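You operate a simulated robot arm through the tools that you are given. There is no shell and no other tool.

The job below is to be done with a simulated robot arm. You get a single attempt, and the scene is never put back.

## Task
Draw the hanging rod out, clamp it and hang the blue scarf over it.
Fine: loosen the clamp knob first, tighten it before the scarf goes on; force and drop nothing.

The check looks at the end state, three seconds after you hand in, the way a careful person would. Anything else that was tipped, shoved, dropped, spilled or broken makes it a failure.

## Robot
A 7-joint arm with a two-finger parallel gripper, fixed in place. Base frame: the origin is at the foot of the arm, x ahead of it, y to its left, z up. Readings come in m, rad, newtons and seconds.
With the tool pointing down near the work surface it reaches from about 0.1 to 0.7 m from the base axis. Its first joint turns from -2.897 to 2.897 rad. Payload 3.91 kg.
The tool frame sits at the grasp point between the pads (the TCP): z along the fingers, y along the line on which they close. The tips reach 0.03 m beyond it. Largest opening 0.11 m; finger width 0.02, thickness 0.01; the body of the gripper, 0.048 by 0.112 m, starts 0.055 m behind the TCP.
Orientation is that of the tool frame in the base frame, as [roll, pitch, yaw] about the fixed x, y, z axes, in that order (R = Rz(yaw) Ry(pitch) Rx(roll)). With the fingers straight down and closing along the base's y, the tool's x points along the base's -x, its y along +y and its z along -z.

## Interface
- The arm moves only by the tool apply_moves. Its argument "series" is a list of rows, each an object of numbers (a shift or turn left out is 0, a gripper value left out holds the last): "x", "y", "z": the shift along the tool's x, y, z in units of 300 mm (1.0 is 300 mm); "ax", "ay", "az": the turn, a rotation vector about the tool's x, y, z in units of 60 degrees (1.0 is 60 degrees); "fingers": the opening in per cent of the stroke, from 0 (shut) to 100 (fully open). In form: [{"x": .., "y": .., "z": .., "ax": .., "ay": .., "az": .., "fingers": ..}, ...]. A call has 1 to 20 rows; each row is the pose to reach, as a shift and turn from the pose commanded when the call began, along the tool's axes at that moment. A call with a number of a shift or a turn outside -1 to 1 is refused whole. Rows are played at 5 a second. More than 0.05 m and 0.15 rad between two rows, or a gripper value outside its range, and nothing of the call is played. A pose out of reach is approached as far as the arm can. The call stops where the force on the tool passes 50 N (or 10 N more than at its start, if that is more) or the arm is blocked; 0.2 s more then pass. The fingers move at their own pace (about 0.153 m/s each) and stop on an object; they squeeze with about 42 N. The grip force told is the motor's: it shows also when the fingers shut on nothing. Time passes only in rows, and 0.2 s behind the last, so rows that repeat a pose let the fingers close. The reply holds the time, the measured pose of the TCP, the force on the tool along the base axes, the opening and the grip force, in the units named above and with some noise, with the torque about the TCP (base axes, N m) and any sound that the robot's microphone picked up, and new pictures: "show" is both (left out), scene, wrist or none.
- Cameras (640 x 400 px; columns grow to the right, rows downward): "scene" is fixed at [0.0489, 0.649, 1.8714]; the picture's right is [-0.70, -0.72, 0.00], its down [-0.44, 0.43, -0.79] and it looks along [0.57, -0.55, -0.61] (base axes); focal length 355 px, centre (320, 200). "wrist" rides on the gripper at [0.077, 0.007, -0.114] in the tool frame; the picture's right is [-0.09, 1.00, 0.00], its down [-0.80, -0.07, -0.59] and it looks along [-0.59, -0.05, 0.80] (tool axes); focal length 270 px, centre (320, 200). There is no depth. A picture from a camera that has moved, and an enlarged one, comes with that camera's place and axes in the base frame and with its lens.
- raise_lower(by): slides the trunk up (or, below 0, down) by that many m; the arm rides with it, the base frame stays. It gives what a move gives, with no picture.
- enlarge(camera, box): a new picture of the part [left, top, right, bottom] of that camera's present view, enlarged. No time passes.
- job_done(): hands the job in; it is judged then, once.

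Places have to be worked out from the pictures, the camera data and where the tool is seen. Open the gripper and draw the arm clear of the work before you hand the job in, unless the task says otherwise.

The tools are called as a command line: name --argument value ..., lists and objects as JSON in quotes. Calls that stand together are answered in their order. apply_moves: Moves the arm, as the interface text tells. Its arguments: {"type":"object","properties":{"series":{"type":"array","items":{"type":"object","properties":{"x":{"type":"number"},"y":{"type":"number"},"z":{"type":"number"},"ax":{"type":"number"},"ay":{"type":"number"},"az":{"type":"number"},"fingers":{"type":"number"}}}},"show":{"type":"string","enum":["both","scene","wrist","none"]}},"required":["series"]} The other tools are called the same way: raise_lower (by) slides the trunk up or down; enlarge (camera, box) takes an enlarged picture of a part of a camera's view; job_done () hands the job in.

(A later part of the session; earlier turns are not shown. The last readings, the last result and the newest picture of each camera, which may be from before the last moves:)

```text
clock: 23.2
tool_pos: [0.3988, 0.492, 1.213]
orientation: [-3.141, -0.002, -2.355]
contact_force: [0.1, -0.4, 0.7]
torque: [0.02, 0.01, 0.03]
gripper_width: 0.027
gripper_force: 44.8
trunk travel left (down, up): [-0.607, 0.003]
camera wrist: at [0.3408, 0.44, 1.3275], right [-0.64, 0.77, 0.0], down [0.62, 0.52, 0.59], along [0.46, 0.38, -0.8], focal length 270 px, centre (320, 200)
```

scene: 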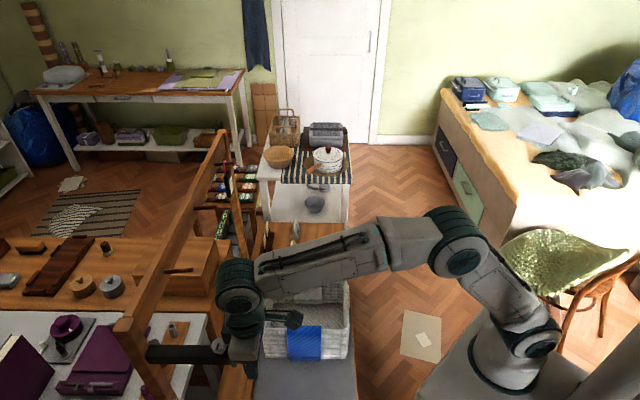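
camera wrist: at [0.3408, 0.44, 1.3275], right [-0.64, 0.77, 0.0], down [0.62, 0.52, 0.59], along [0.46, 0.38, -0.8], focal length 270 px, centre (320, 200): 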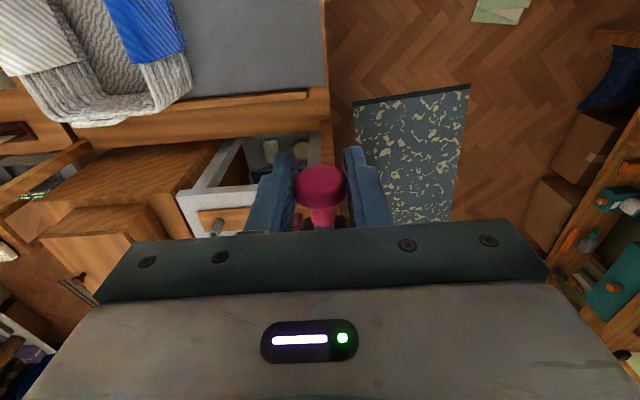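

The cap is gripped with negligible load. I draw it outward along tool +x, slowly, 3 cm first, watching the force.

apply_moves --series '[{"x": 0.02}, {"x": 0.04}, {"x": 0.06}, {"x": 0.08}, {"x": 0.1}, {"x": 0.1}]'

enlarge --camera "wrist" --box '[220, 80, 460, 230]'

enlarge --camera "scene" --box '[160, 290, 288, 370]'

```text
clock: 24.6
tool_pos: [0.3776, 0.4694, 1.2132]
orientation: [3.14, 0.0, -2.353]
contact_force: [-2.2, 1.6, 2.7]
torque: [-0.08, 0.11, -0.04]
gripper_width: 0.0269
gripper_force: 44.7
trunk travel left (down, up): [-0.607, 0.003]
camera wrist: at [0.319, 0.4182, 1.3274], right [-0.64, 0.77, 0.0], down [0.62, 0.52, 0.59], along [0.46, 0.38, -0.8], focal length 270 px, centre (320, 200)
```

scene: 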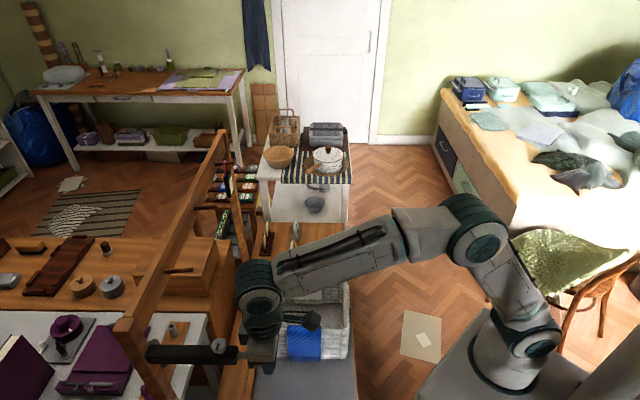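
wrist: 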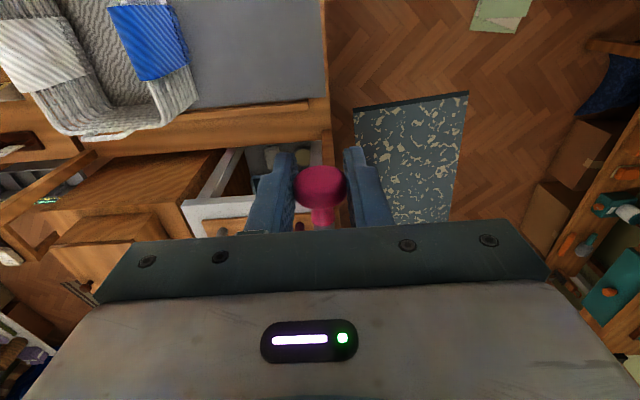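

```text
2.67 times, centred on (340, 155) of wrist
camera zoom: at [0.319, 0.4182, 1.3274], right [-0.64, 0.77, 0.0], down [0.62, 0.52, 0.59], along [0.46, 0.38, -0.8], focal length 721 px, centre (267, 320)
```

zoom: 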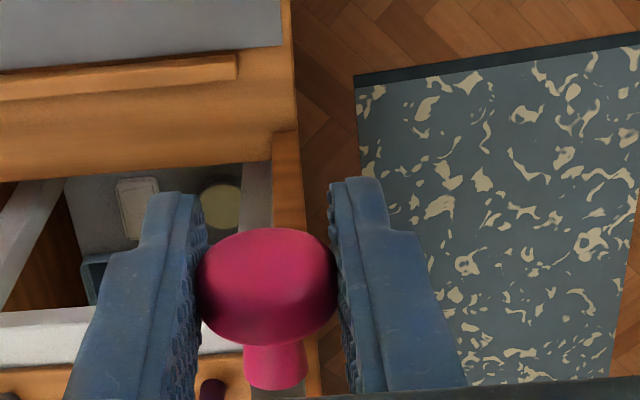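

```text
5.00 times, centred on (224, 330) of scene
camera zoom: at [0.0489, 0.649, 1.8714], right [-0.7, -0.72, 0.0], down [-0.44, 0.43, -0.79], along [0.57, -0.55, -0.61], focal length 1775 px, centre (800, -450)
```

zoom: 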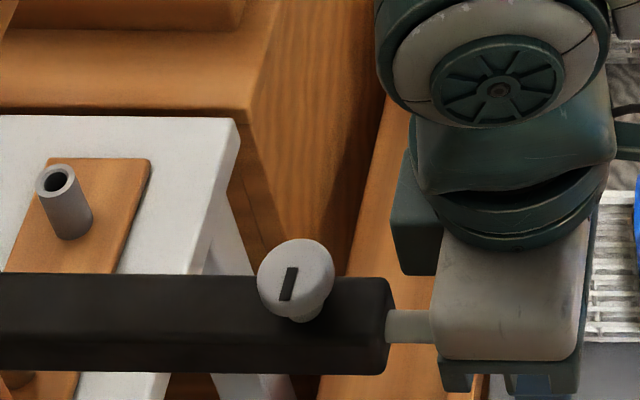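

The rod slides freely (about 3 N), and bare rod is now visible outside the tube. I continue drawing it out.

apply_moves --series '[{"x": 0.025}, {"x": 0.05}, {"x": 0.075}, {"x": 0.1}, {"x": 0.125}, {"x": 0.15}, {"x": 0.175}, {"x": 0.2}, {"x": 0.225}, {"x": 0.25}, {"x": 0.25}]' --show "scene"

enlarge --camera "scene" --box '[160, 290, 320, 390]'

enlarge --camera "wrist" --box '[220, 80, 460, 230]'

```text
clock: 27.0
tool_pos: [0.3241, 0.4165, 1.213]
orientation: [-3.14, 0.001, -2.353]
contact_force: [-1.9, 0.8, -0.3]
torque: [-0.08, 0.1, 0.1]
gripper_width: 0.0268
gripper_force: 45.6
trunk travel left (down, up): [-0.607, 0.003]
```

scene: 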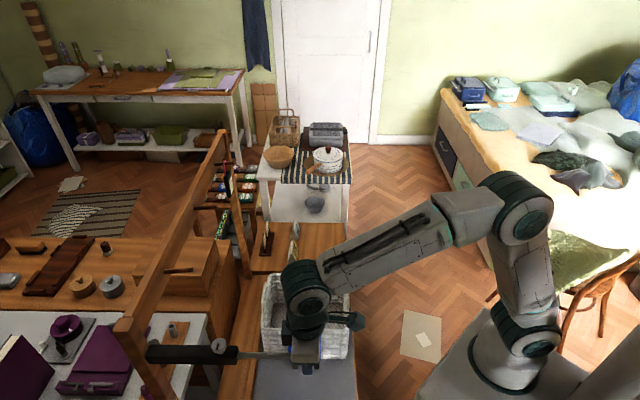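

```text
4.00 times, centred on (240, 340) of scene
camera zoom: at [0.0489, 0.649, 1.8714], right [-0.7, -0.72, 0.0], down [-0.44, 0.43, -0.79], along [0.57, -0.55, -0.61], focal length 1420 px, centre (640, -360)
```

zoom: 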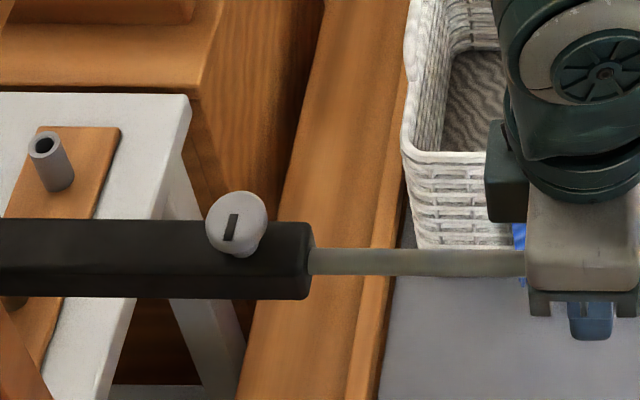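

```text
2.67 times, centred on (340, 155) of wrist
camera zoom: at [0.2658, 0.365, 1.3275], right [-0.64, 0.77, 0.0], down [0.62, 0.52, 0.59], along [0.45, 0.38, -0.8], focal length 721 px, centre (267, 320)
```

zoom: 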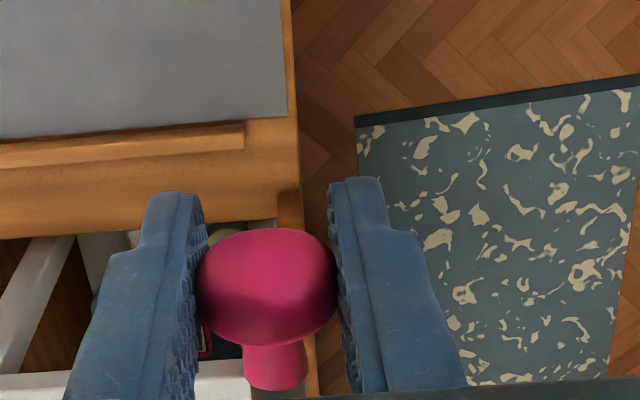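

It is now 10.6 cm out and still moves freely. I continue more slowly, feeling for the end stop.

apply_moves --series '[{"x": 0.012}, {"x": 0.024}, {"x": 0.036}, {"x": 0.048}, {"x": 0.06}, {"x": 0.072}, {"x": 0.084}, {"x": 0.096}, {"x": 0.096}]' --show "none"

```text
clock: 29.0
tool_pos: [0.3039, 0.3966, 1.2126]
orientation: [3.14, -0.001, -2.356]
contact_force: [-0.1, -0.5, -4.7]
torque: [-0.21, 0.2, 0.04]
gripper_width: 0.027
gripper_force: 44.7
trunk travel left (down, up): [-0.607, 0.003]
```

It is now 13.5 cm out with no stop yet. I continue slowly.

apply_moves --series '[{"x": 0.01}, {"x": 0.02}, {"x": 0.03}, {"x": 0.04}, {"x": 0.05}, {"x": 0.06}, {"x": 0.07}, {"x": 0.07}]' --show "scene"

enlarge --camera "scene" --box '[160, 290, 352, 400]'

```text
clock: 30.8
tool_pos: [0.2868, 0.3789, 1.2143]
orientation: [3.138, -0.007, -2.351]
contact_force: [-0.4, -0.9, -1.2]
torque: [0.03, 0.02, -0.06]
gripper_width: 0.0
gripper_force: 38.8
trunk travel left (down, up): [-0.607, 0.003]
```

scene: 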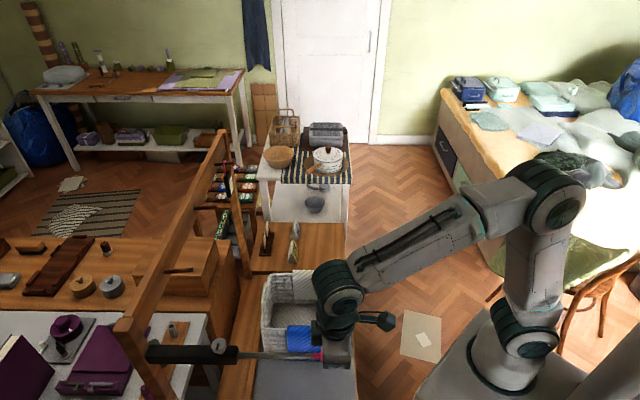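

```text
3.33 times, centred on (256, 345) of scene
camera zoom: at [0.0489, 0.649, 1.8714], right [-0.7, -0.72, 0.0], down [-0.44, 0.43, -0.79], along [0.57, -0.55, -0.61], focal length 1184 px, centre (533, -283)
```

zoom: 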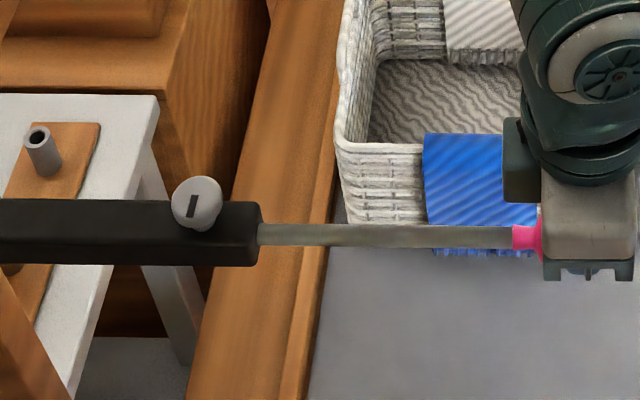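

The fingers slid off the cap at the rod's end stop, with about 14 cm of rod exposed, so it is fully drawn. I back away, lift and return above the clamp knob.

apply_moves --series '[{"x": 0.06, "fingers": 0}, {"x": 0.1, "z": -0.02}, {"x": 0.1, "z": -0.15}, {"x": 0.1, "z": -0.32, "fingers": 60}, {"x": -0.05, "z": -0.32, "az": -0.12, "fingers": 60}, {"x": -0.2, "z": -0.32, "az": -0.24, "fingers": 60}, {"x": -0.35, "z": -0.32, "az": -0.36, "fingers": 60}, {"x": -0.5, "z": -0.32, "az": -0.48, "fingers": 60}, {"x": -0.62, "z": -0.32, "az": -0.6, "fingers": 60}, {"x": -0.7, "z": -0.32, "az": -0.7, "fingers": 60}, {"x": -0.722, "z": -0.3, "az": -0.767, "fingers": 60}, {"x": -0.722, "y": -0.006, "z": -0.27, "az": -0.767, "fingers": 60}]'

enlarge --camera "wrist" --box '[220, 60, 460, 210]'

enlarge --camera "scene" --box '[160, 290, 352, 400]'

```text
refused: row 4 steps farther than a row can; nothing moved
```

```text
2.67 times, centred on (340, 135) of wrist
camera zoom: at [0.2298, 0.328, 1.3285], right [-0.65, 0.76, 0.0], down [0.62, 0.52, 0.59], along [0.45, 0.38, -0.81], focal length 721 px, centre (267, 373)
```

zoom: 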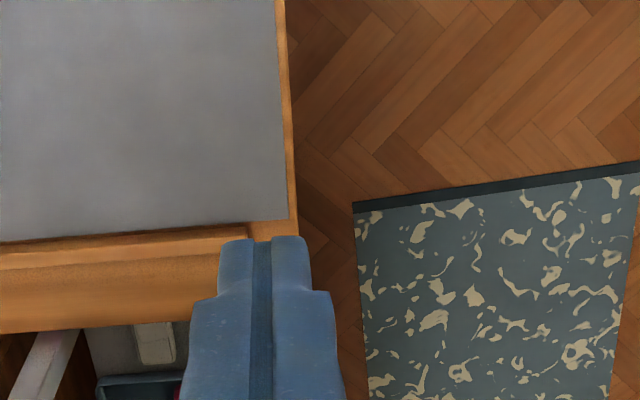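

```text
3.33 times, centred on (256, 345) of scene
camera zoom: at [0.0489, 0.649, 1.8714], right [-0.7, -0.72, 0.0], down [-0.44, 0.43, -0.79], along [0.57, -0.55, -0.61], focal length 1184 px, centre (533, -283)
```

zoom: 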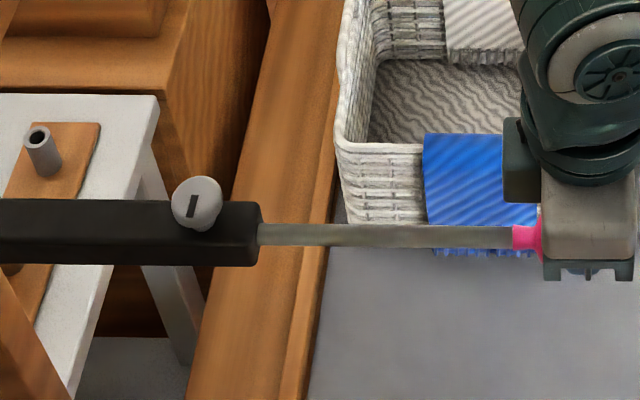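

One row step was just over the limit, so I resend with an extra row for the lift.

apply_moves --series '[{"x": 0.06, "fingers": 0}, {"x": 0.1, "z": -0.02}, {"x": 0.1, "z": -0.12}, {"x": 0.1, "z": -0.22}, {"x": 0.1, "z": -0.32, "fingers": 60}, {"x": -0.05, "z": -0.32, "az": -0.12, "fingers": 60}, {"x": -0.2, "z": -0.32, "az": -0.24, "fingers": 60}, {"x": -0.35, "z": -0.32, "az": -0.36, "fingers": 60}, {"x": -0.5, "z": -0.32, "az": -0.48, "fingers": 60}, {"x": -0.62, "z": -0.32, "az": -0.6, "fingers": 60}, {"x": -0.7, "z": -0.32, "az": -0.7, "fingers": 60}, {"x": -0.722, "z": -0.3, "az": -0.767, "fingers": 60}, {"x": -0.722, "y": -0.006, "z": -0.27, "az": -0.767, "fingers": 60}]'

enlarge --camera "wrist" --box '[220, 60, 460, 210]'

enlarge --camera "scene" --box '[160, 290, 352, 400]'

```text
clock: 33.6
tool_pos: [0.435, 0.5266, 1.2975]
orientation: [-3.141, -0.001, -1.552]
contact_force: [-0.9, 0.4, -0.4]
torque: [0.01, -0.02, 0.0]
gripper_width: 0.0656
gripper_force: 0.0
out of reach, approached as far as the arm can: row 11, 12, 13
trunk travel left (down, up): [-0.607, 0.003]
camera wrist: at [0.4308, 0.4487, 1.4116], right [-1.0, 0.07, 0.0], down [0.05, 0.8, 0.6], along [0.04, 0.59, -0.8], focal length 270 px, centre (320, 200)
```

scene: 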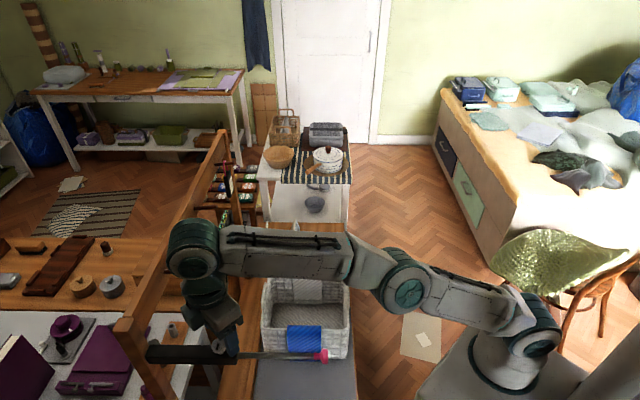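
wrist: 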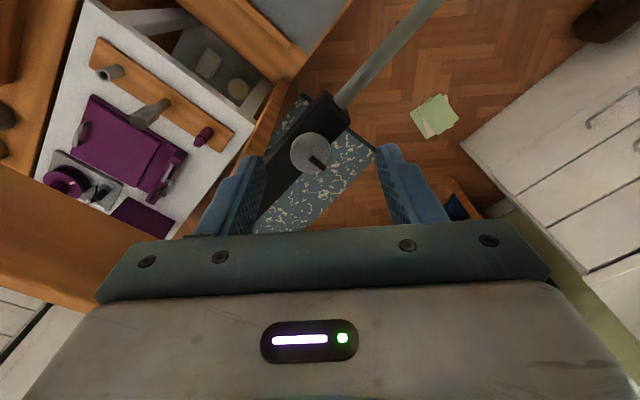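

```text
2.67 times, centred on (340, 135) of wrist
camera zoom: at [0.4308, 0.4487, 1.4116], right [-1.0, 0.07, 0.0], down [0.05, 0.8, 0.6], along [0.04, 0.59, -0.8], focal length 721 px, centre (267, 373)
```

zoom: 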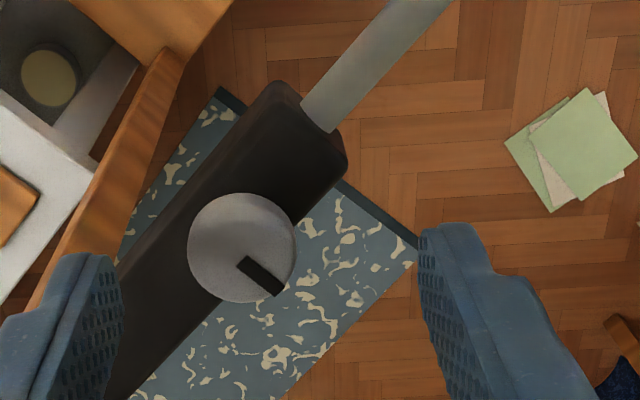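

```text
3.33 times, centred on (256, 345) of scene
camera zoom: at [0.0489, 0.649, 1.8714], right [-0.7, -0.72, 0.0], down [-0.44, 0.43, -0.79], along [0.57, -0.55, -0.61], focal length 1184 px, centre (533, -283)
```

zoom: 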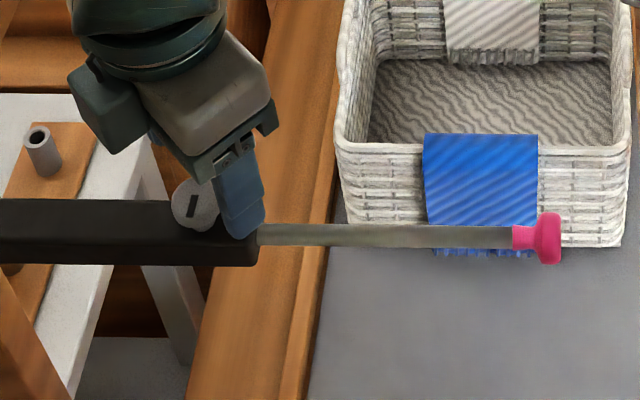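

The rod is fully out. I lower around the knob and check centring before closing.

apply_moves --series '[{"x": -0.008, "y": -0.01, "z": 0.05, "fingers": 60}, {"x": -0.016, "y": -0.02, "z": 0.09, "fingers": 60}, {"x": -0.016, "y": -0.02, "z": 0.107, "fingers": 60}, {"x": -0.016, "y": -0.02, "z": 0.107, "fingers": 45}, {"x": -0.016, "y": -0.02, "z": 0.107, "fingers": 45}]' --show "wrist"

enlarge --camera "wrist" --box '[220, 80, 460, 230]'

```text
clock: 34.8
tool_pos: [0.4419, 0.5328, 1.2646]
orientation: [-3.141, -0.001, -1.55]
contact_force: [-0.1, -0.3, 0.1]
torque: [-0.04, -0.02, -0.01]
gripper_width: 0.0495
gripper_force: 0.0
trunk travel left (down, up): [-0.607, 0.003]
camera wrist: at [0.437, 0.4542, 1.3795], right [-1.0, 0.07, 0.0], down [0.06, 0.8, 0.59], along [0.04, 0.59, -0.8], focal length 270 px, centre (320, 200)
```

wrist: 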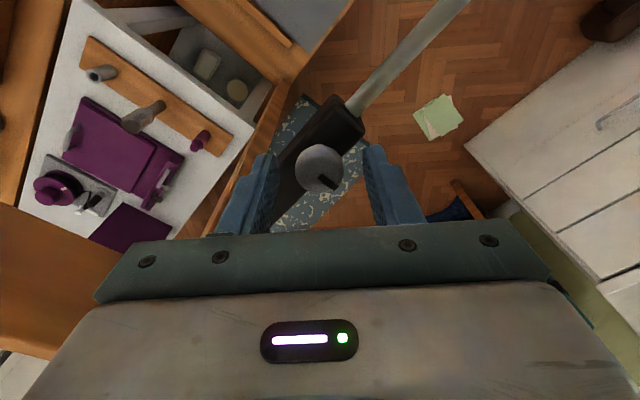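

```text
2.67 times, centred on (340, 155) of wrist
camera zoom: at [0.437, 0.4542, 1.3795], right [-1.0, 0.07, 0.0], down [0.06, 0.8, 0.59], along [0.04, 0.59, -0.8], focal length 721 px, centre (267, 320)
```

zoom: 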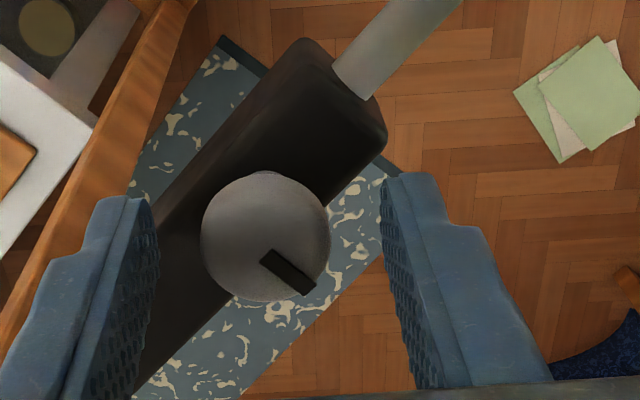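

It is well centred. I close, then turn clockwise to tighten.

apply_moves --series '[{"x": 0.004, "y": -0.003, "fingers": 35}, {"x": 0.004, "y": -0.003, "fingers": 20}, {"x": 0.004, "y": -0.003, "fingers": 20}, {"x": 0.004, "y": -0.003, "fingers": 20}]' --show "none"

apply_moves --series '[{"az": 0.06}, {"az": 0.12}, {"az": 0.18}, {"az": 0.24}, {"az": 0.3}, {"az": 0.36}, {"az": 0.42}, {"az": 0.48}, {"az": 0.54}, {"az": 0.6}, {"az": 0.66}, {"az": 0.72}, {"az": 0.72}]' --show "wrist"

enlarge --camera "wrist" --box '[220, 80, 460, 230]'

```text
clock: 35.8
tool_pos: [0.4411, 0.5311, 1.2656]
orientation: [-3.14, -0.001, -1.551]
contact_force: [-0.8, -1.0, -1.8]
torque: [0.1, 0.01, 0.02]
gripper_width: 0.0278
gripper_force: 44.5
trunk travel left (down, up): [-0.607, 0.003]
```

```text
clock: 38.6
tool_pos: [0.4396, 0.5322, 1.264]
orientation: [3.141, 0.0, -2.305]
contact_force: [-10.7, -1.9, -6.2]
torque: [-0.79, 0.95, -0.02]
gripper_width: 0.0272
gripper_force: 44.8
trunk travel left (down, up): [-0.607, 0.003]
camera wrist: at [0.3845, 0.4782, 1.3795], right [-0.68, 0.73, 0.0], down [0.59, 0.55, 0.59], along [0.44, 0.4, -0.8], focal length 270 px, centre (320, 200)
```

wrist: 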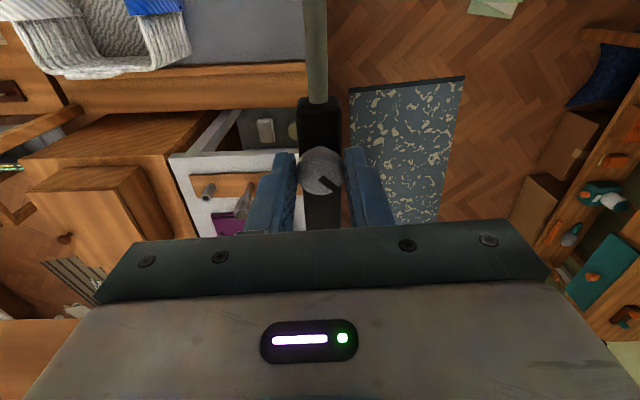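

```text
2.67 times, centred on (340, 155) of wrist
camera zoom: at [0.3845, 0.4782, 1.3795], right [-0.68, 0.73, 0.0], down [0.59, 0.55, 0.59], along [0.44, 0.4, -0.8], focal length 721 px, centre (267, 320)
```

zoom: 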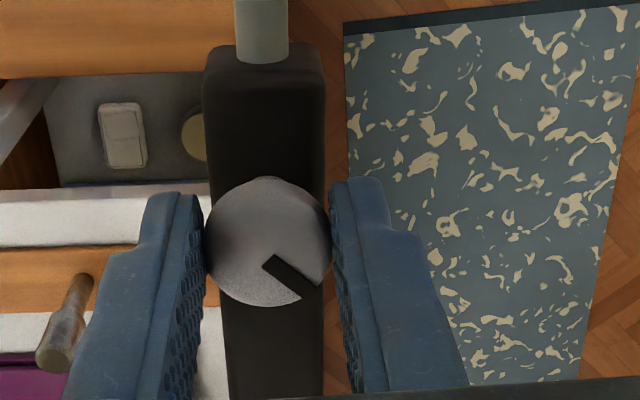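

It is halfway back. I regrip to shed the side load, then continue clockwise.

apply_moves --series '[{"fingers": 40}, {"fingers": 40}, {"x": 0.0, "fingers": 20}, {"fingers": 20}, {"fingers": 20}]' --show "none"

apply_moves --series '[{"az": 0.06}, {"az": 0.12}, {"az": 0.18}, {"az": 0.24}, {"az": 0.3}, {"az": 0.36}, {"az": 0.42}, {"az": 0.48}, {"az": 0.54}, {"az": 0.6}, {"az": 0.6}]' --show "wrist"

enlarge --camera "wrist" --box '[220, 80, 460, 230]'

```text
clock: 39.8
tool_pos: [0.4415, 0.5338, 1.2658]
orientation: [-3.141, 0.002, -2.304]
contact_force: [-2.9, 5.1, 3.3]
torque: [0.59, -0.16, 0.0]
gripper_width: 0.0275
gripper_force: 44.8
trunk travel left (down, up): [-0.607, 0.003]
```

```text
clock: 42.2
tool_pos: [0.4386, 0.5328, 1.2644]
orientation: [-3.141, -0.001, -2.933]
contact_force: [-2.3, 14.5, 9.0]
torque: [0.28, 0.53, 0.05]
gripper_width: 0.0273
gripper_force: 44.8
trunk travel left (down, up): [-0.607, 0.003]
camera wrist: at [0.3644, 0.5229, 1.3798], right [-0.12, 0.99, 0.0], down [0.8, 0.1, 0.59], along [0.59, 0.07, -0.8], focal length 270 px, centre (320, 200)
```

wrist: 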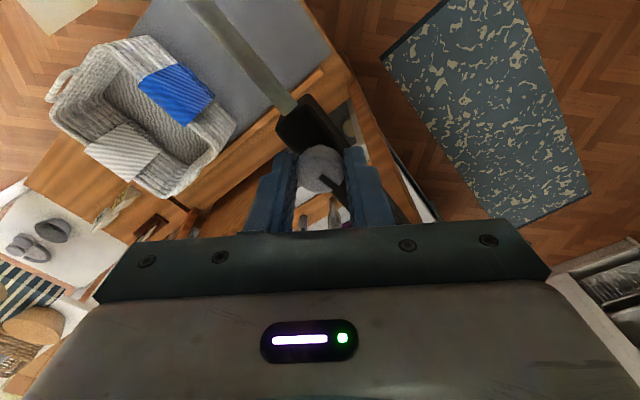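

```text
2.67 times, centred on (340, 155) of wrist
camera zoom: at [0.3644, 0.5229, 1.3798], right [-0.12, 0.99, 0.0], down [0.8, 0.1, 0.59], along [0.59, 0.07, -0.8], focal length 721 px, centre (267, 320)
```

zoom: 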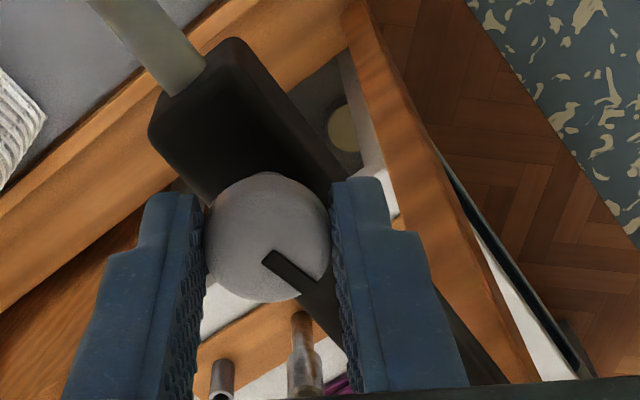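

About 79° is back. I continue in small steps until the torque shows it is tight.

apply_moves --series '[{"az": 0.04}, {"az": 0.08}, {"az": 0.12}, {"az": 0.16}, {"az": 0.19}, {"az": 0.19}]' --show "wrist"

enlarge --camera "wrist" --box '[220, 80, 460, 230]'

```text
clock: 43.6
tool_pos: [0.4403, 0.5341, 1.2633]
orientation: [-3.14, 0.003, -3.132]
contact_force: [-4.8, 15.4, 10.2]
torque: [0.51, 0.46, 0.53]
gripper_width: 0.0273
gripper_force: 45.5
trunk travel left (down, up): [-0.607, 0.003]
camera wrist: at [0.364, 0.5385, 1.3797], right [0.08, 1.0, 0.0], down [0.8, -0.06, 0.6], along [0.59, -0.05, -0.8], focal length 270 px, centre (320, 200)
```

wrist: 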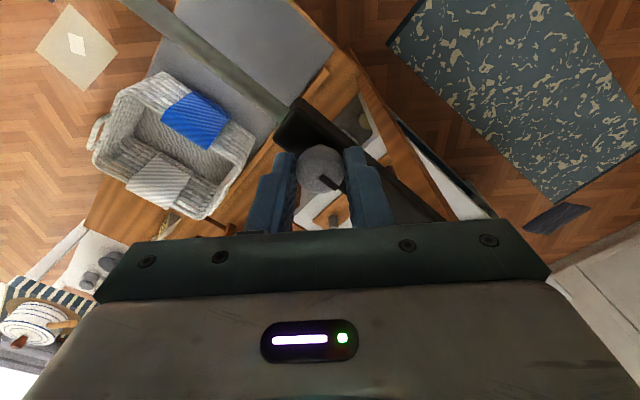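

```text
2.67 times, centred on (340, 155) of wrist
camera zoom: at [0.364, 0.5385, 1.3797], right [0.08, 1.0, 0.0], down [0.8, -0.06, 0.6], along [0.59, -0.05, -0.8], focal length 721 px, centre (267, 320)
```

zoom: 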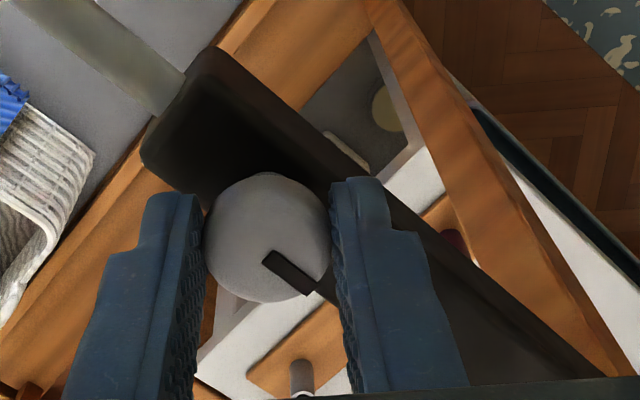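

A torque of 0.53 N m has appeared and the pointer is back along the tube, so the clamp is tight. I open and lift away towards the robot side.

apply_moves --series '[{"fingers": 40}, {"fingers": 60}, {"fingers": 60}, {"z": -0.06, "fingers": 60}, {"z": -0.12, "fingers": 60}, {"x": 0.08, "y": -0.08, "z": -0.2, "fingers": 60}, {"x": 0.16, "y": -0.16, "z": -0.3, "fingers": 60}, {"x": 0.2, "y": -0.26, "z": -0.4, "fingers": 60}, {"x": 0.2, "y": -0.36, "z": -0.5, "fingers": 60}, {"x": 0.2, "y": -0.48, "z": -0.55, "fingers": 60}, {"x": 0.2, "y": -0.6, "z": -0.6, "fingers": 60}, {"x": 0.2, "y": -0.7, "z": -0.65, "fingers": 60}, {"x": 0.2, "y": -0.82, "z": -0.65, "fingers": 60}, {"x": 0.2, "y": -0.94, "z": -0.65, "fingers": 60}]'

enlarge --camera "scene" --box '[180, 300, 340, 400]'

enlarge --camera "scene" --box '[250, 260, 370, 370]'

```text
clock: 46.6
tool_pos: [0.3847, 0.2478, 1.4599]
orientation: [3.14, 0.001, -3.134]
contact_force: [0.7, -0.4, 0.8]
torque: [-0.02, 0.0, -0.04]
gripper_width: 0.066
gripper_force: 0.0
out of reach, approached as far as the arm can: row 5
trunk travel left (down, up): [-0.607, 0.003]
camera wrist: at [0.3081, 0.2523, 1.5743], right [0.08, 1.0, 0.0], down [0.8, -0.06, 0.59], along [0.59, -0.05, -0.8], focal length 270 px, centre (320, 200)
```

scene: 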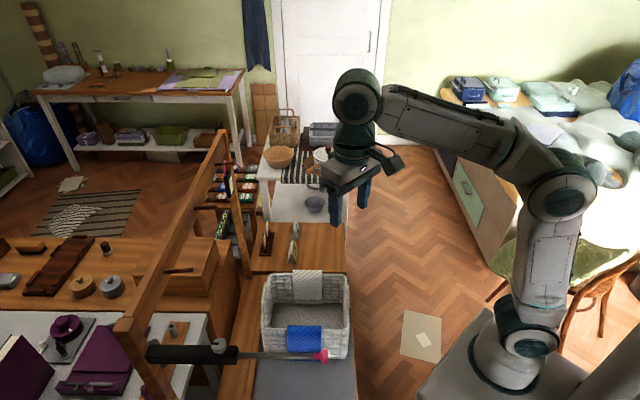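
wrist: 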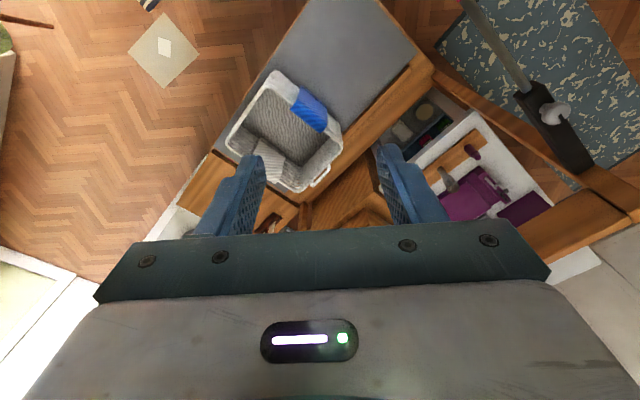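

```text
4.00 times, centred on (260, 350) of scene
camera zoom: at [0.0489, 0.649, 1.8714], right [-0.7, -0.72, 0.0], down [-0.44, 0.43, -0.79], along [0.57, -0.55, -0.61], focal length 1420 px, centre (560, -400)
```

zoom: 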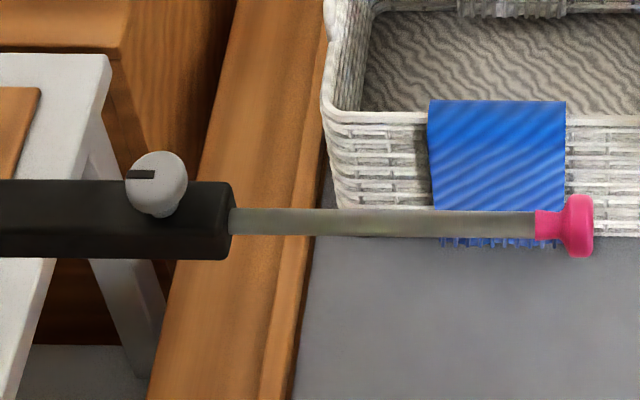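

```text
3.64 times, centred on (310, 315) of scene
camera zoom: at [0.0489, 0.649, 1.8714], right [-0.7, -0.72, 0.0], down [-0.44, 0.43, -0.79], along [0.57, -0.55, -0.61], focal length 1291 px, centre (356, -218)
```

zoom: 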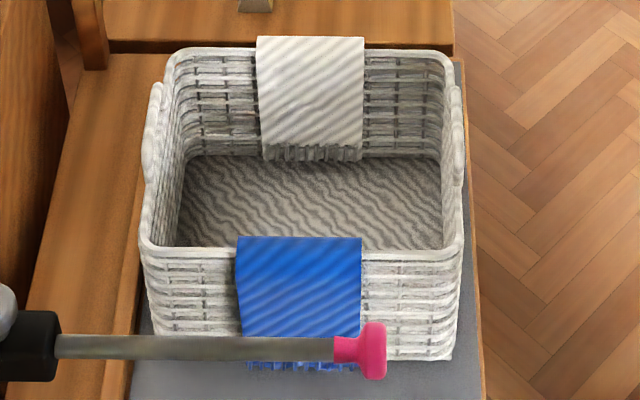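

The clamp is tight with the rod out. Before lowering the trunk towards the basket, I swing away from the rod and turn the gripper so that it closes across the basket rim.

apply_moves --series '[{"x": -0.06, "y": -0.08, "z": 0.03, "az": -0.12, "fingers": 60}, {"x": -0.12, "y": -0.16, "z": 0.06, "az": -0.24, "fingers": 60}, {"x": -0.18, "y": -0.24, "z": 0.09, "az": -0.36, "fingers": 60}, {"x": -0.24, "y": -0.32, "z": 0.12, "az": -0.48, "fingers": 60}, {"x": -0.3, "y": -0.4, "z": 0.15, "az": -0.6, "fingers": 60}, {"x": -0.36, "y": -0.47, "z": 0.18, "az": -0.7, "fingers": 60}, {"x": -0.383, "y": -0.493, "z": 0.2, "az": -0.743, "fingers": 60}, {"x": -0.383, "y": -0.493, "z": 0.2, "az": -0.743, "fingers": 60}]'

enlarge --camera "wrist" --box '[200, 40, 440, 190]'

```text
clock: 48.4
tool_pos: [0.5013, 0.1027, 1.399]
orientation: [3.141, -0.001, -2.353]
contact_force: [-0.6, -0.7, 0.7]
torque: [-0.01, -0.03, 0.01]
gripper_width: 0.0661
gripper_force: 0.0
trunk travel left (down, up): [-0.607, 0.003]
camera wrist: at [0.4423, 0.0509, 1.5145], right [-0.64, 0.77, 0.0], down [0.62, 0.52, 0.59], along [0.45, 0.38, -0.8], focal length 270 px, centre (320, 200)
```

scene: 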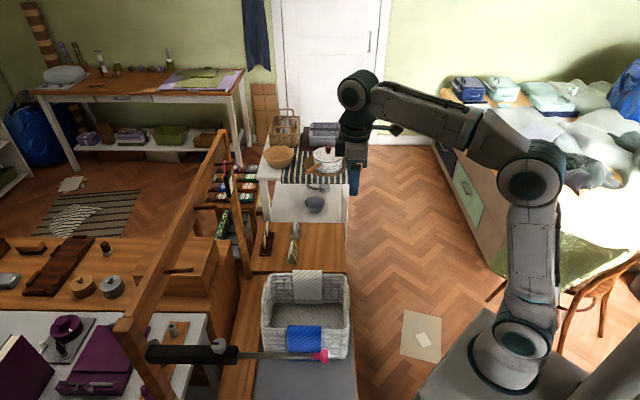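
wrist: 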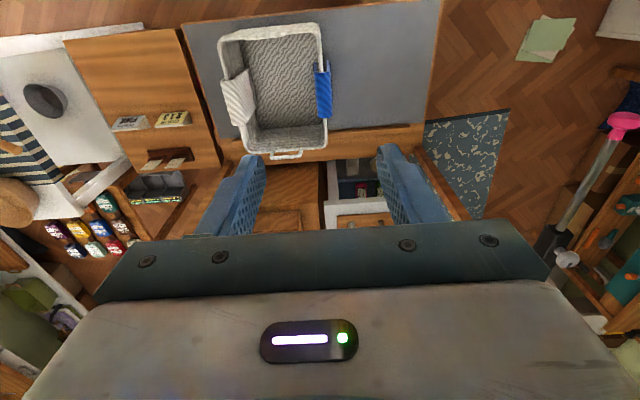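

```text
2.67 times, centred on (320, 115) of wrist
camera zoom: at [0.4423, 0.0509, 1.5145], right [-0.64, 0.77, 0.0], down [0.62, 0.52, 0.59], along [0.45, 0.38, -0.8], focal length 721 px, centre (320, 427)
```

zoom: 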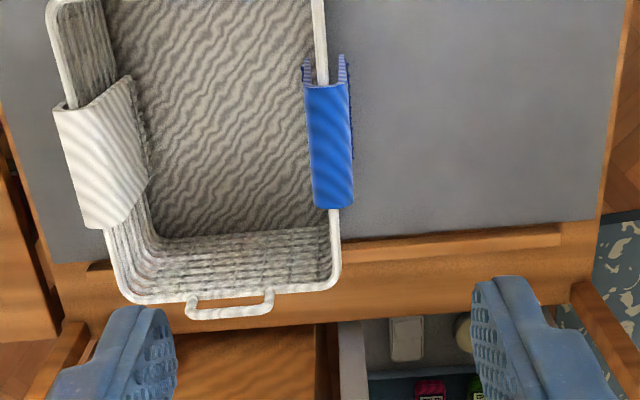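

From above, the blue scarf looks like a saddle-shaped fold, wider than the rim it straddles. I lower the trunk by 0.40 m for a close look; nothing lies beneath the arm's path here.

raise_lower --by -0.35

apply_moves --series '[{"x": 0.0}]'

enlarge --camera "wrist" --box '[240, 0, 480, 150]'

enlarge --camera "scene" --box '[250, 250, 410, 370]'

```text
clock: 51.8
tool_pos: [0.5008, 0.1033, 1.0509]
orientation: [3.141, 0.0, -2.354]
contact_force: [-1.2, -0.6, 0.5]
torque: [0.01, 0.02, 0.02]
gripper_width: 0.0661
gripper_force: 0.0
trunk travel left (down, up): [-0.257, 0.353]
```

```text
clock: 52.2
tool_pos: [0.5009, 0.1025, 1.0504]
orientation: [3.141, -0.001, -2.356]
contact_force: [0.4, 0.6, 1.0]
torque: [0.02, 0.01, 0.01]
gripper_width: 0.0659
gripper_force: 0.1
trunk travel left (down, up): [-0.257, 0.353]
camera wrist: at [0.4421, 0.0511, 1.1647], right [-0.64, 0.77, 0.0], down [0.62, 0.52, 0.59], along [0.46, 0.38, -0.8], focal length 270 px, centre (320, 200)
```

scene: 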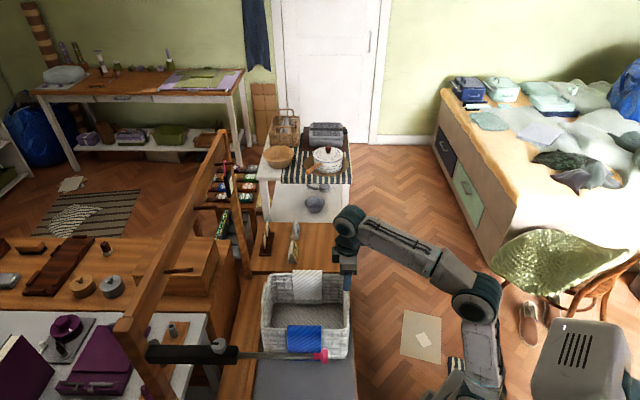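
wrist: 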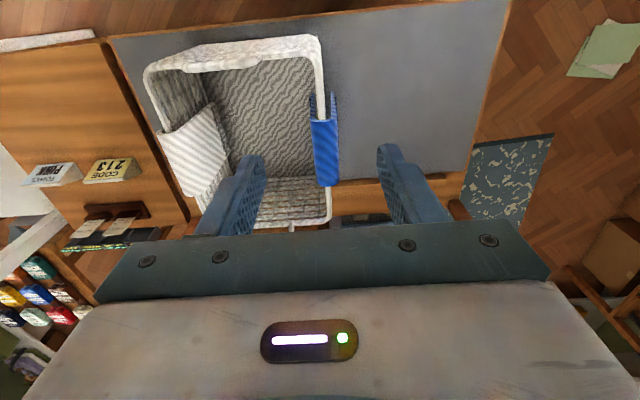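

```text
2.67 times, centred on (360, 75) of wrist
camera zoom: at [0.4421, 0.0511, 1.1647], right [-0.64, 0.77, 0.0], down [0.62, 0.52, 0.59], along [0.46, 0.38, -0.8], focal length 721 px, centre (213, 533)
```

zoom: 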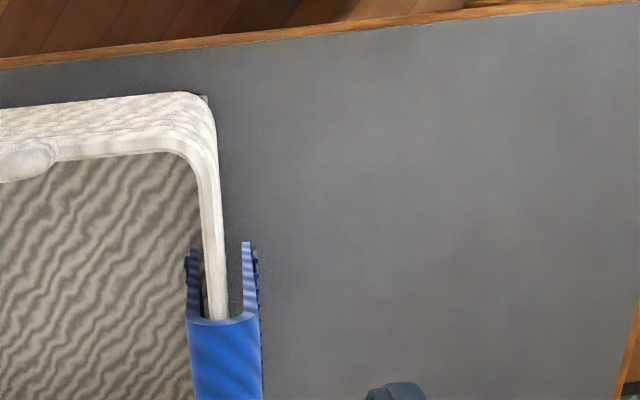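

```text
3.33 times, centred on (330, 310) of scene
camera zoom: at [0.0489, 0.649, 1.8714], right [-0.7, -0.72, 0.0], down [-0.44, 0.43, -0.79], along [0.57, -0.55, -0.61], focal length 1184 px, centre (287, -167)
```

zoom: 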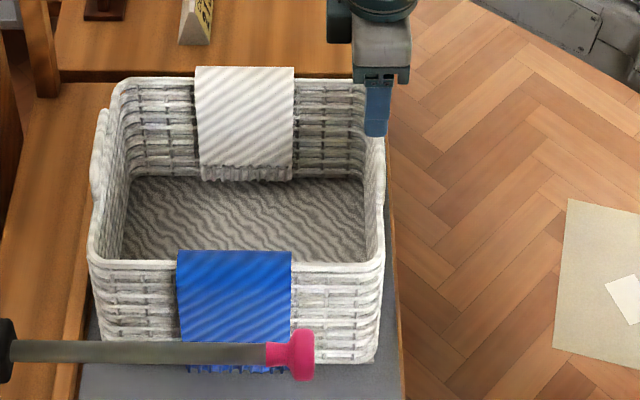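

The scarf is a stiff-looking inverted U about 4 cm wide and 12 cm long along the rim, centred near (0.595, 0.192) with its top at about 0.75. I move above it for a closer view.

apply_moves --series '[{"x": -0.11, "z": 0.07, "fingers": 75}, {"x": -0.22, "y": -0.005, "z": 0.16, "fingers": 75}, {"x": -0.33, "y": -0.01, "z": 0.25, "fingers": 75}, {"x": -0.433, "y": -0.011, "z": 0.34, "fingers": 75}, {"x": -0.433, "y": -0.011, "z": 0.42, "fingers": 75}, {"x": -0.433, "y": -0.011, "z": 0.42, "fingers": 75}]'

enlarge --camera "wrist" --box '[220, 60, 460, 210]'

enlarge --camera "scene" --box '[240, 260, 368, 340]'

```text
clock: 53.6
tool_pos: [0.5955, 0.1922, 0.9266]
orientation: [-3.141, -0.001, -2.355]
contact_force: [0.4, -0.1, 0.6]
torque: [0.0, -0.02, 0.0]
gripper_width: 0.0824
gripper_force: 0.1
trunk travel left (down, up): [-0.257, 0.353]
camera wrist: at [0.5366, 0.1403, 1.0399], right [-0.64, 0.77, 0.0], down [0.62, 0.52, 0.59], along [0.46, 0.38, -0.8], focal length 270 px, centre (320, 200)
```

scene: 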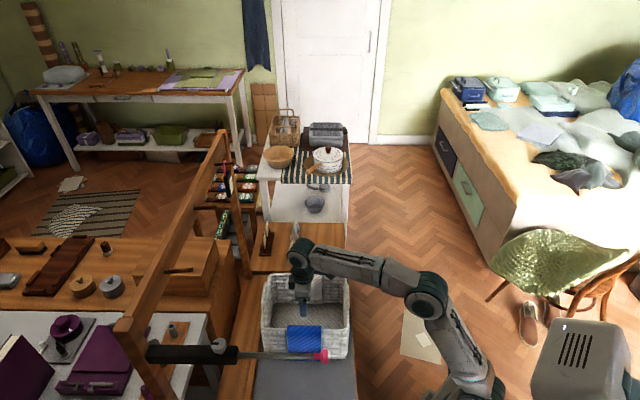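
wrist: 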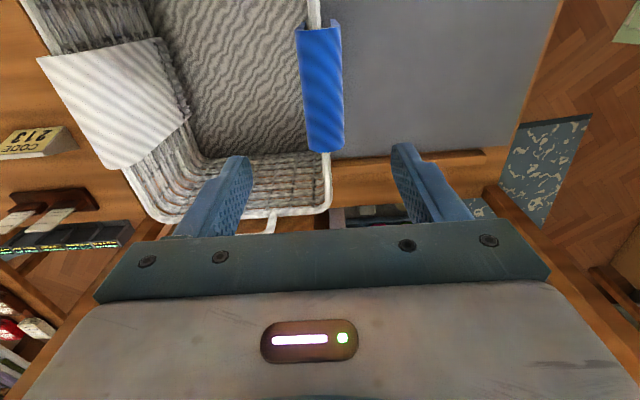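

```text
2.67 times, centred on (340, 135) of wrist
camera zoom: at [0.5366, 0.1403, 1.0399], right [-0.64, 0.77, 0.0], down [0.62, 0.52, 0.59], along [0.46, 0.38, -0.8], focal length 721 px, centre (267, 373)
```

zoom: 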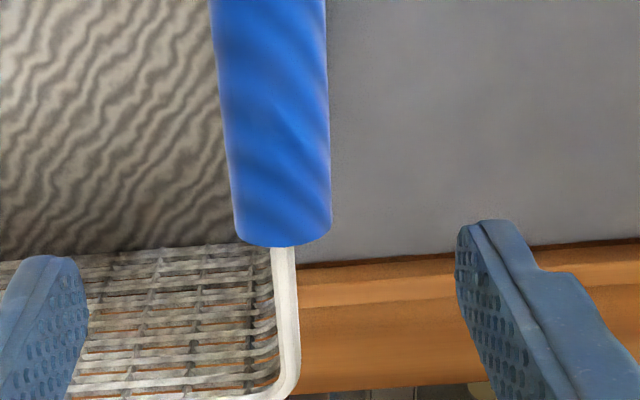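

```text
5.00 times, centred on (304, 300) of scene
camera zoom: at [0.0489, 0.649, 1.8714], right [-0.7, -0.72, 0.0], down [-0.44, 0.43, -0.79], along [0.57, -0.55, -0.61], focal length 1775 px, centre (400, -300)
```

zoom: 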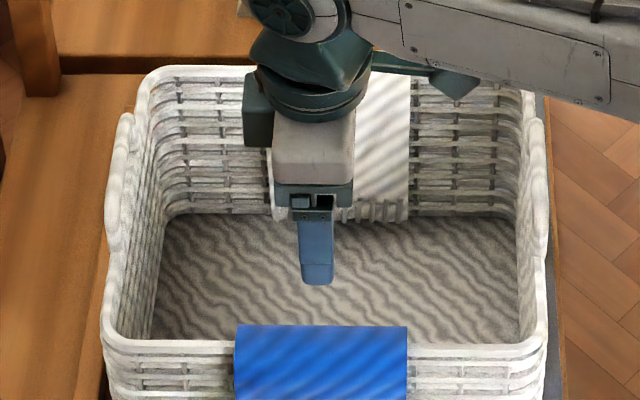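

The scarf centre comes out at (0.599, 0.195, about 0.755), with the fingers aligned across it. I descend to just above it and look again.

apply_moves --series '[{"x": -0.008, "z": 0.13, "fingers": 75}, {"x": -0.015, "z": 0.26, "fingers": 75}, {"x": -0.015, "z": 0.36, "fingers": 75}, {"x": -0.015, "z": 0.39, "fingers": 75}, {"x": -0.015, "z": 0.39, "fingers": 75}]'

enlarge --camera "wrist" --box '[220, 60, 460, 210]'

enlarge --camera "scene" --box '[240, 280, 368, 360]'

```text
clock: 54.8
tool_pos: [0.5977, 0.1943, 0.8084]
orientation: [-3.141, 0.0, -2.354]
contact_force: [-0.7, -0.5, 1.0]
torque: [0.02, 0.01, -0.02]
gripper_width: 0.0826
gripper_force: 0.0
trunk travel left (down, up): [-0.257, 0.353]
camera wrist: at [0.5402, 0.144, 0.9229], right [-0.64, 0.77, 0.0], down [0.62, 0.52, 0.59], along [0.46, 0.38, -0.8], focal length 270 px, centre (320, 200)
```

scene: 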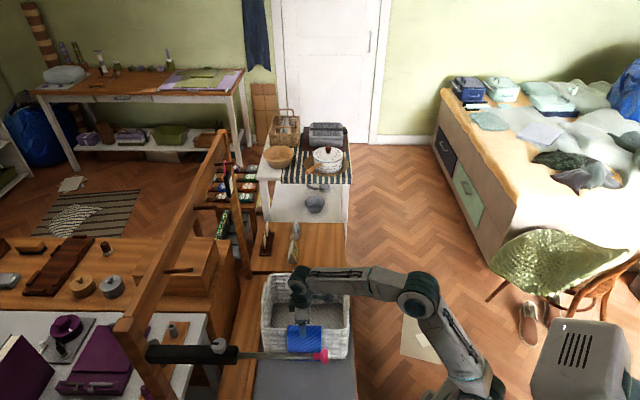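
wrist: 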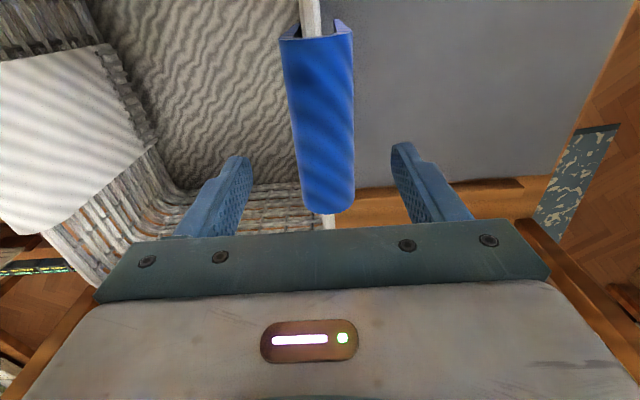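

```text
2.67 times, centred on (340, 135) of wrist
camera zoom: at [0.5402, 0.144, 0.9229], right [-0.64, 0.77, 0.0], down [0.62, 0.52, 0.59], along [0.46, 0.38, -0.8], focal length 721 px, centre (267, 373)
```

zoom: 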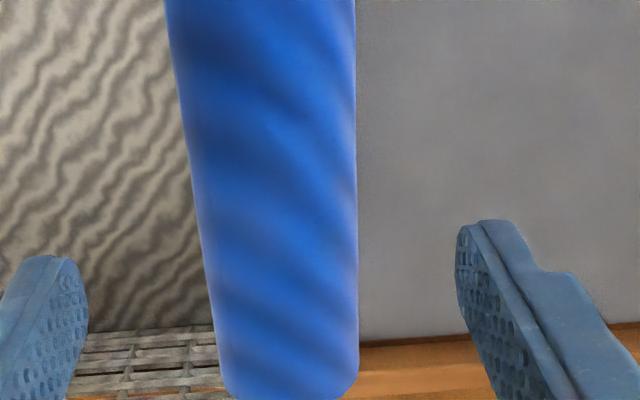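

```text
5.00 times, centred on (304, 320) of scene
camera zoom: at [0.0489, 0.649, 1.8714], right [-0.7, -0.72, 0.0], down [-0.44, 0.43, -0.79], along [0.57, -0.55, -0.61], focal length 1775 px, centre (400, -400)
```

zoom: 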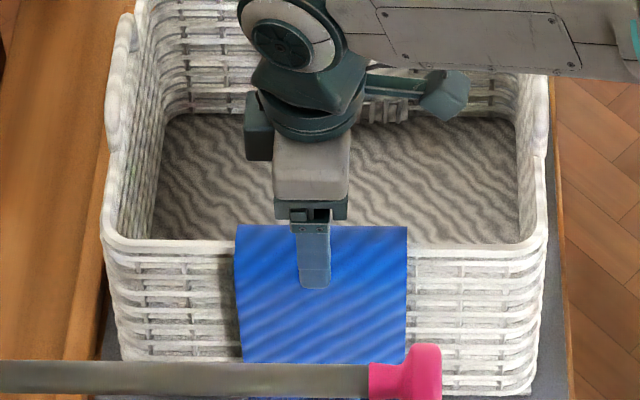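

The scarf is about 39 mm wide and sits about 3 mm to the tool's +y side. I correct for that, lower so the tips overlap only its top roughly 12 mm, and close gently.

apply_moves --series '[{"y": 0.009, "z": 0.05, "fingers": 75}, {"y": 0.009, "z": 0.1, "fingers": 75}, {"y": 0.009, "z": 0.135, "fingers": 75}, {"y": 0.009, "z": 0.135, "fingers": 48}, {"y": 0.009, "z": 0.135, "fingers": 48}]'

enlarge --camera "wrist" --box '[220, 80, 460, 230]'

enlarge --camera "scene" --box '[264, 290, 344, 340]'

```text
clock: 56.0
tool_pos: [0.5956, 0.1981, 0.7673]
orientation: [3.139, 0.0, -2.354]
contact_force: [0.0, -1.4, 0.1]
torque: [-0.01, -0.03, -0.02]
gripper_width: 0.0527
gripper_force: 0.1
trunk travel left (down, up): [-0.257, 0.353]
camera wrist: at [0.5383, 0.1466, 0.8817], right [-0.64, 0.77, 0.0], down [0.62, 0.52, 0.59], along [0.46, 0.38, -0.8], focal length 270 px, centre (320, 200)
```

scene: 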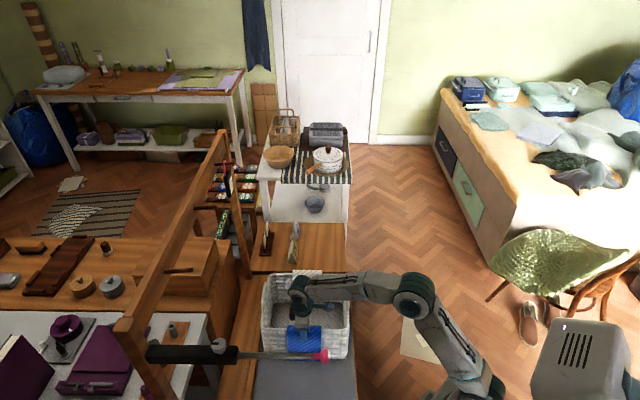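
wrist: 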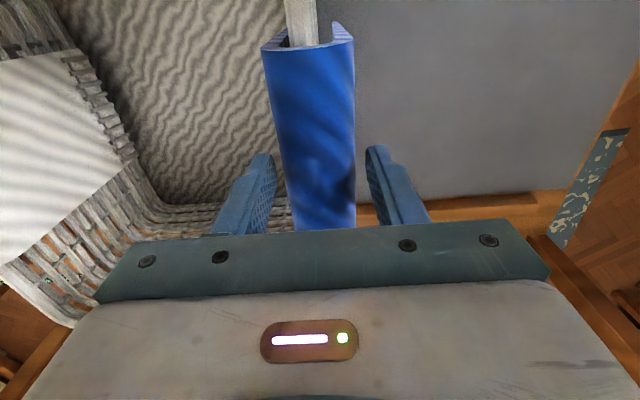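

```text
2.67 times, centred on (340, 155) of wrist
camera zoom: at [0.5383, 0.1466, 0.8817], right [-0.64, 0.77, 0.0], down [0.62, 0.52, 0.59], along [0.46, 0.38, -0.8], focal length 721 px, centre (267, 320)
```

zoom: 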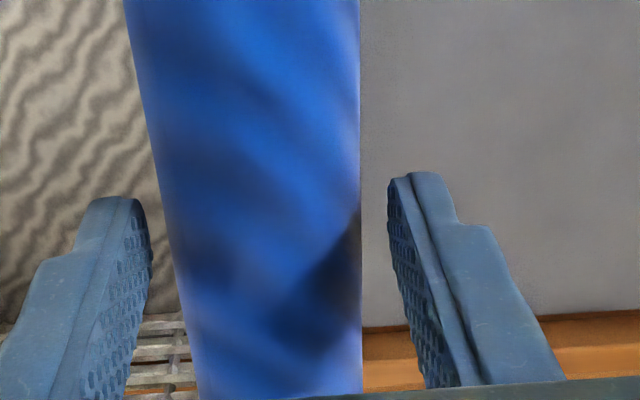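

```text
8.00 times, centred on (304, 315) of scene
camera zoom: at [0.0489, 0.649, 1.8714], right [-0.7, -0.72, 0.0], down [-0.44, 0.43, -0.79], along [0.57, -0.55, -0.61], focal length 2841 px, centre (448, -720)
```

zoom: 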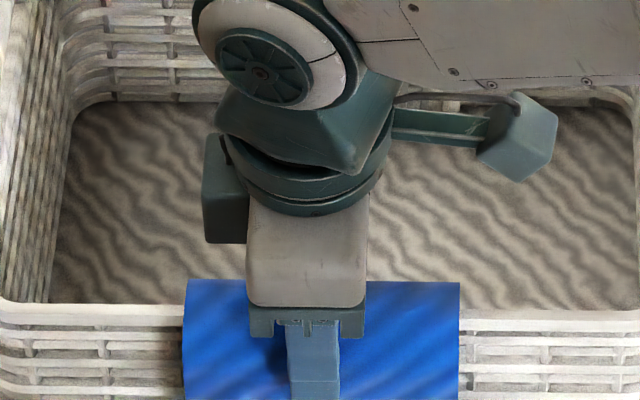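

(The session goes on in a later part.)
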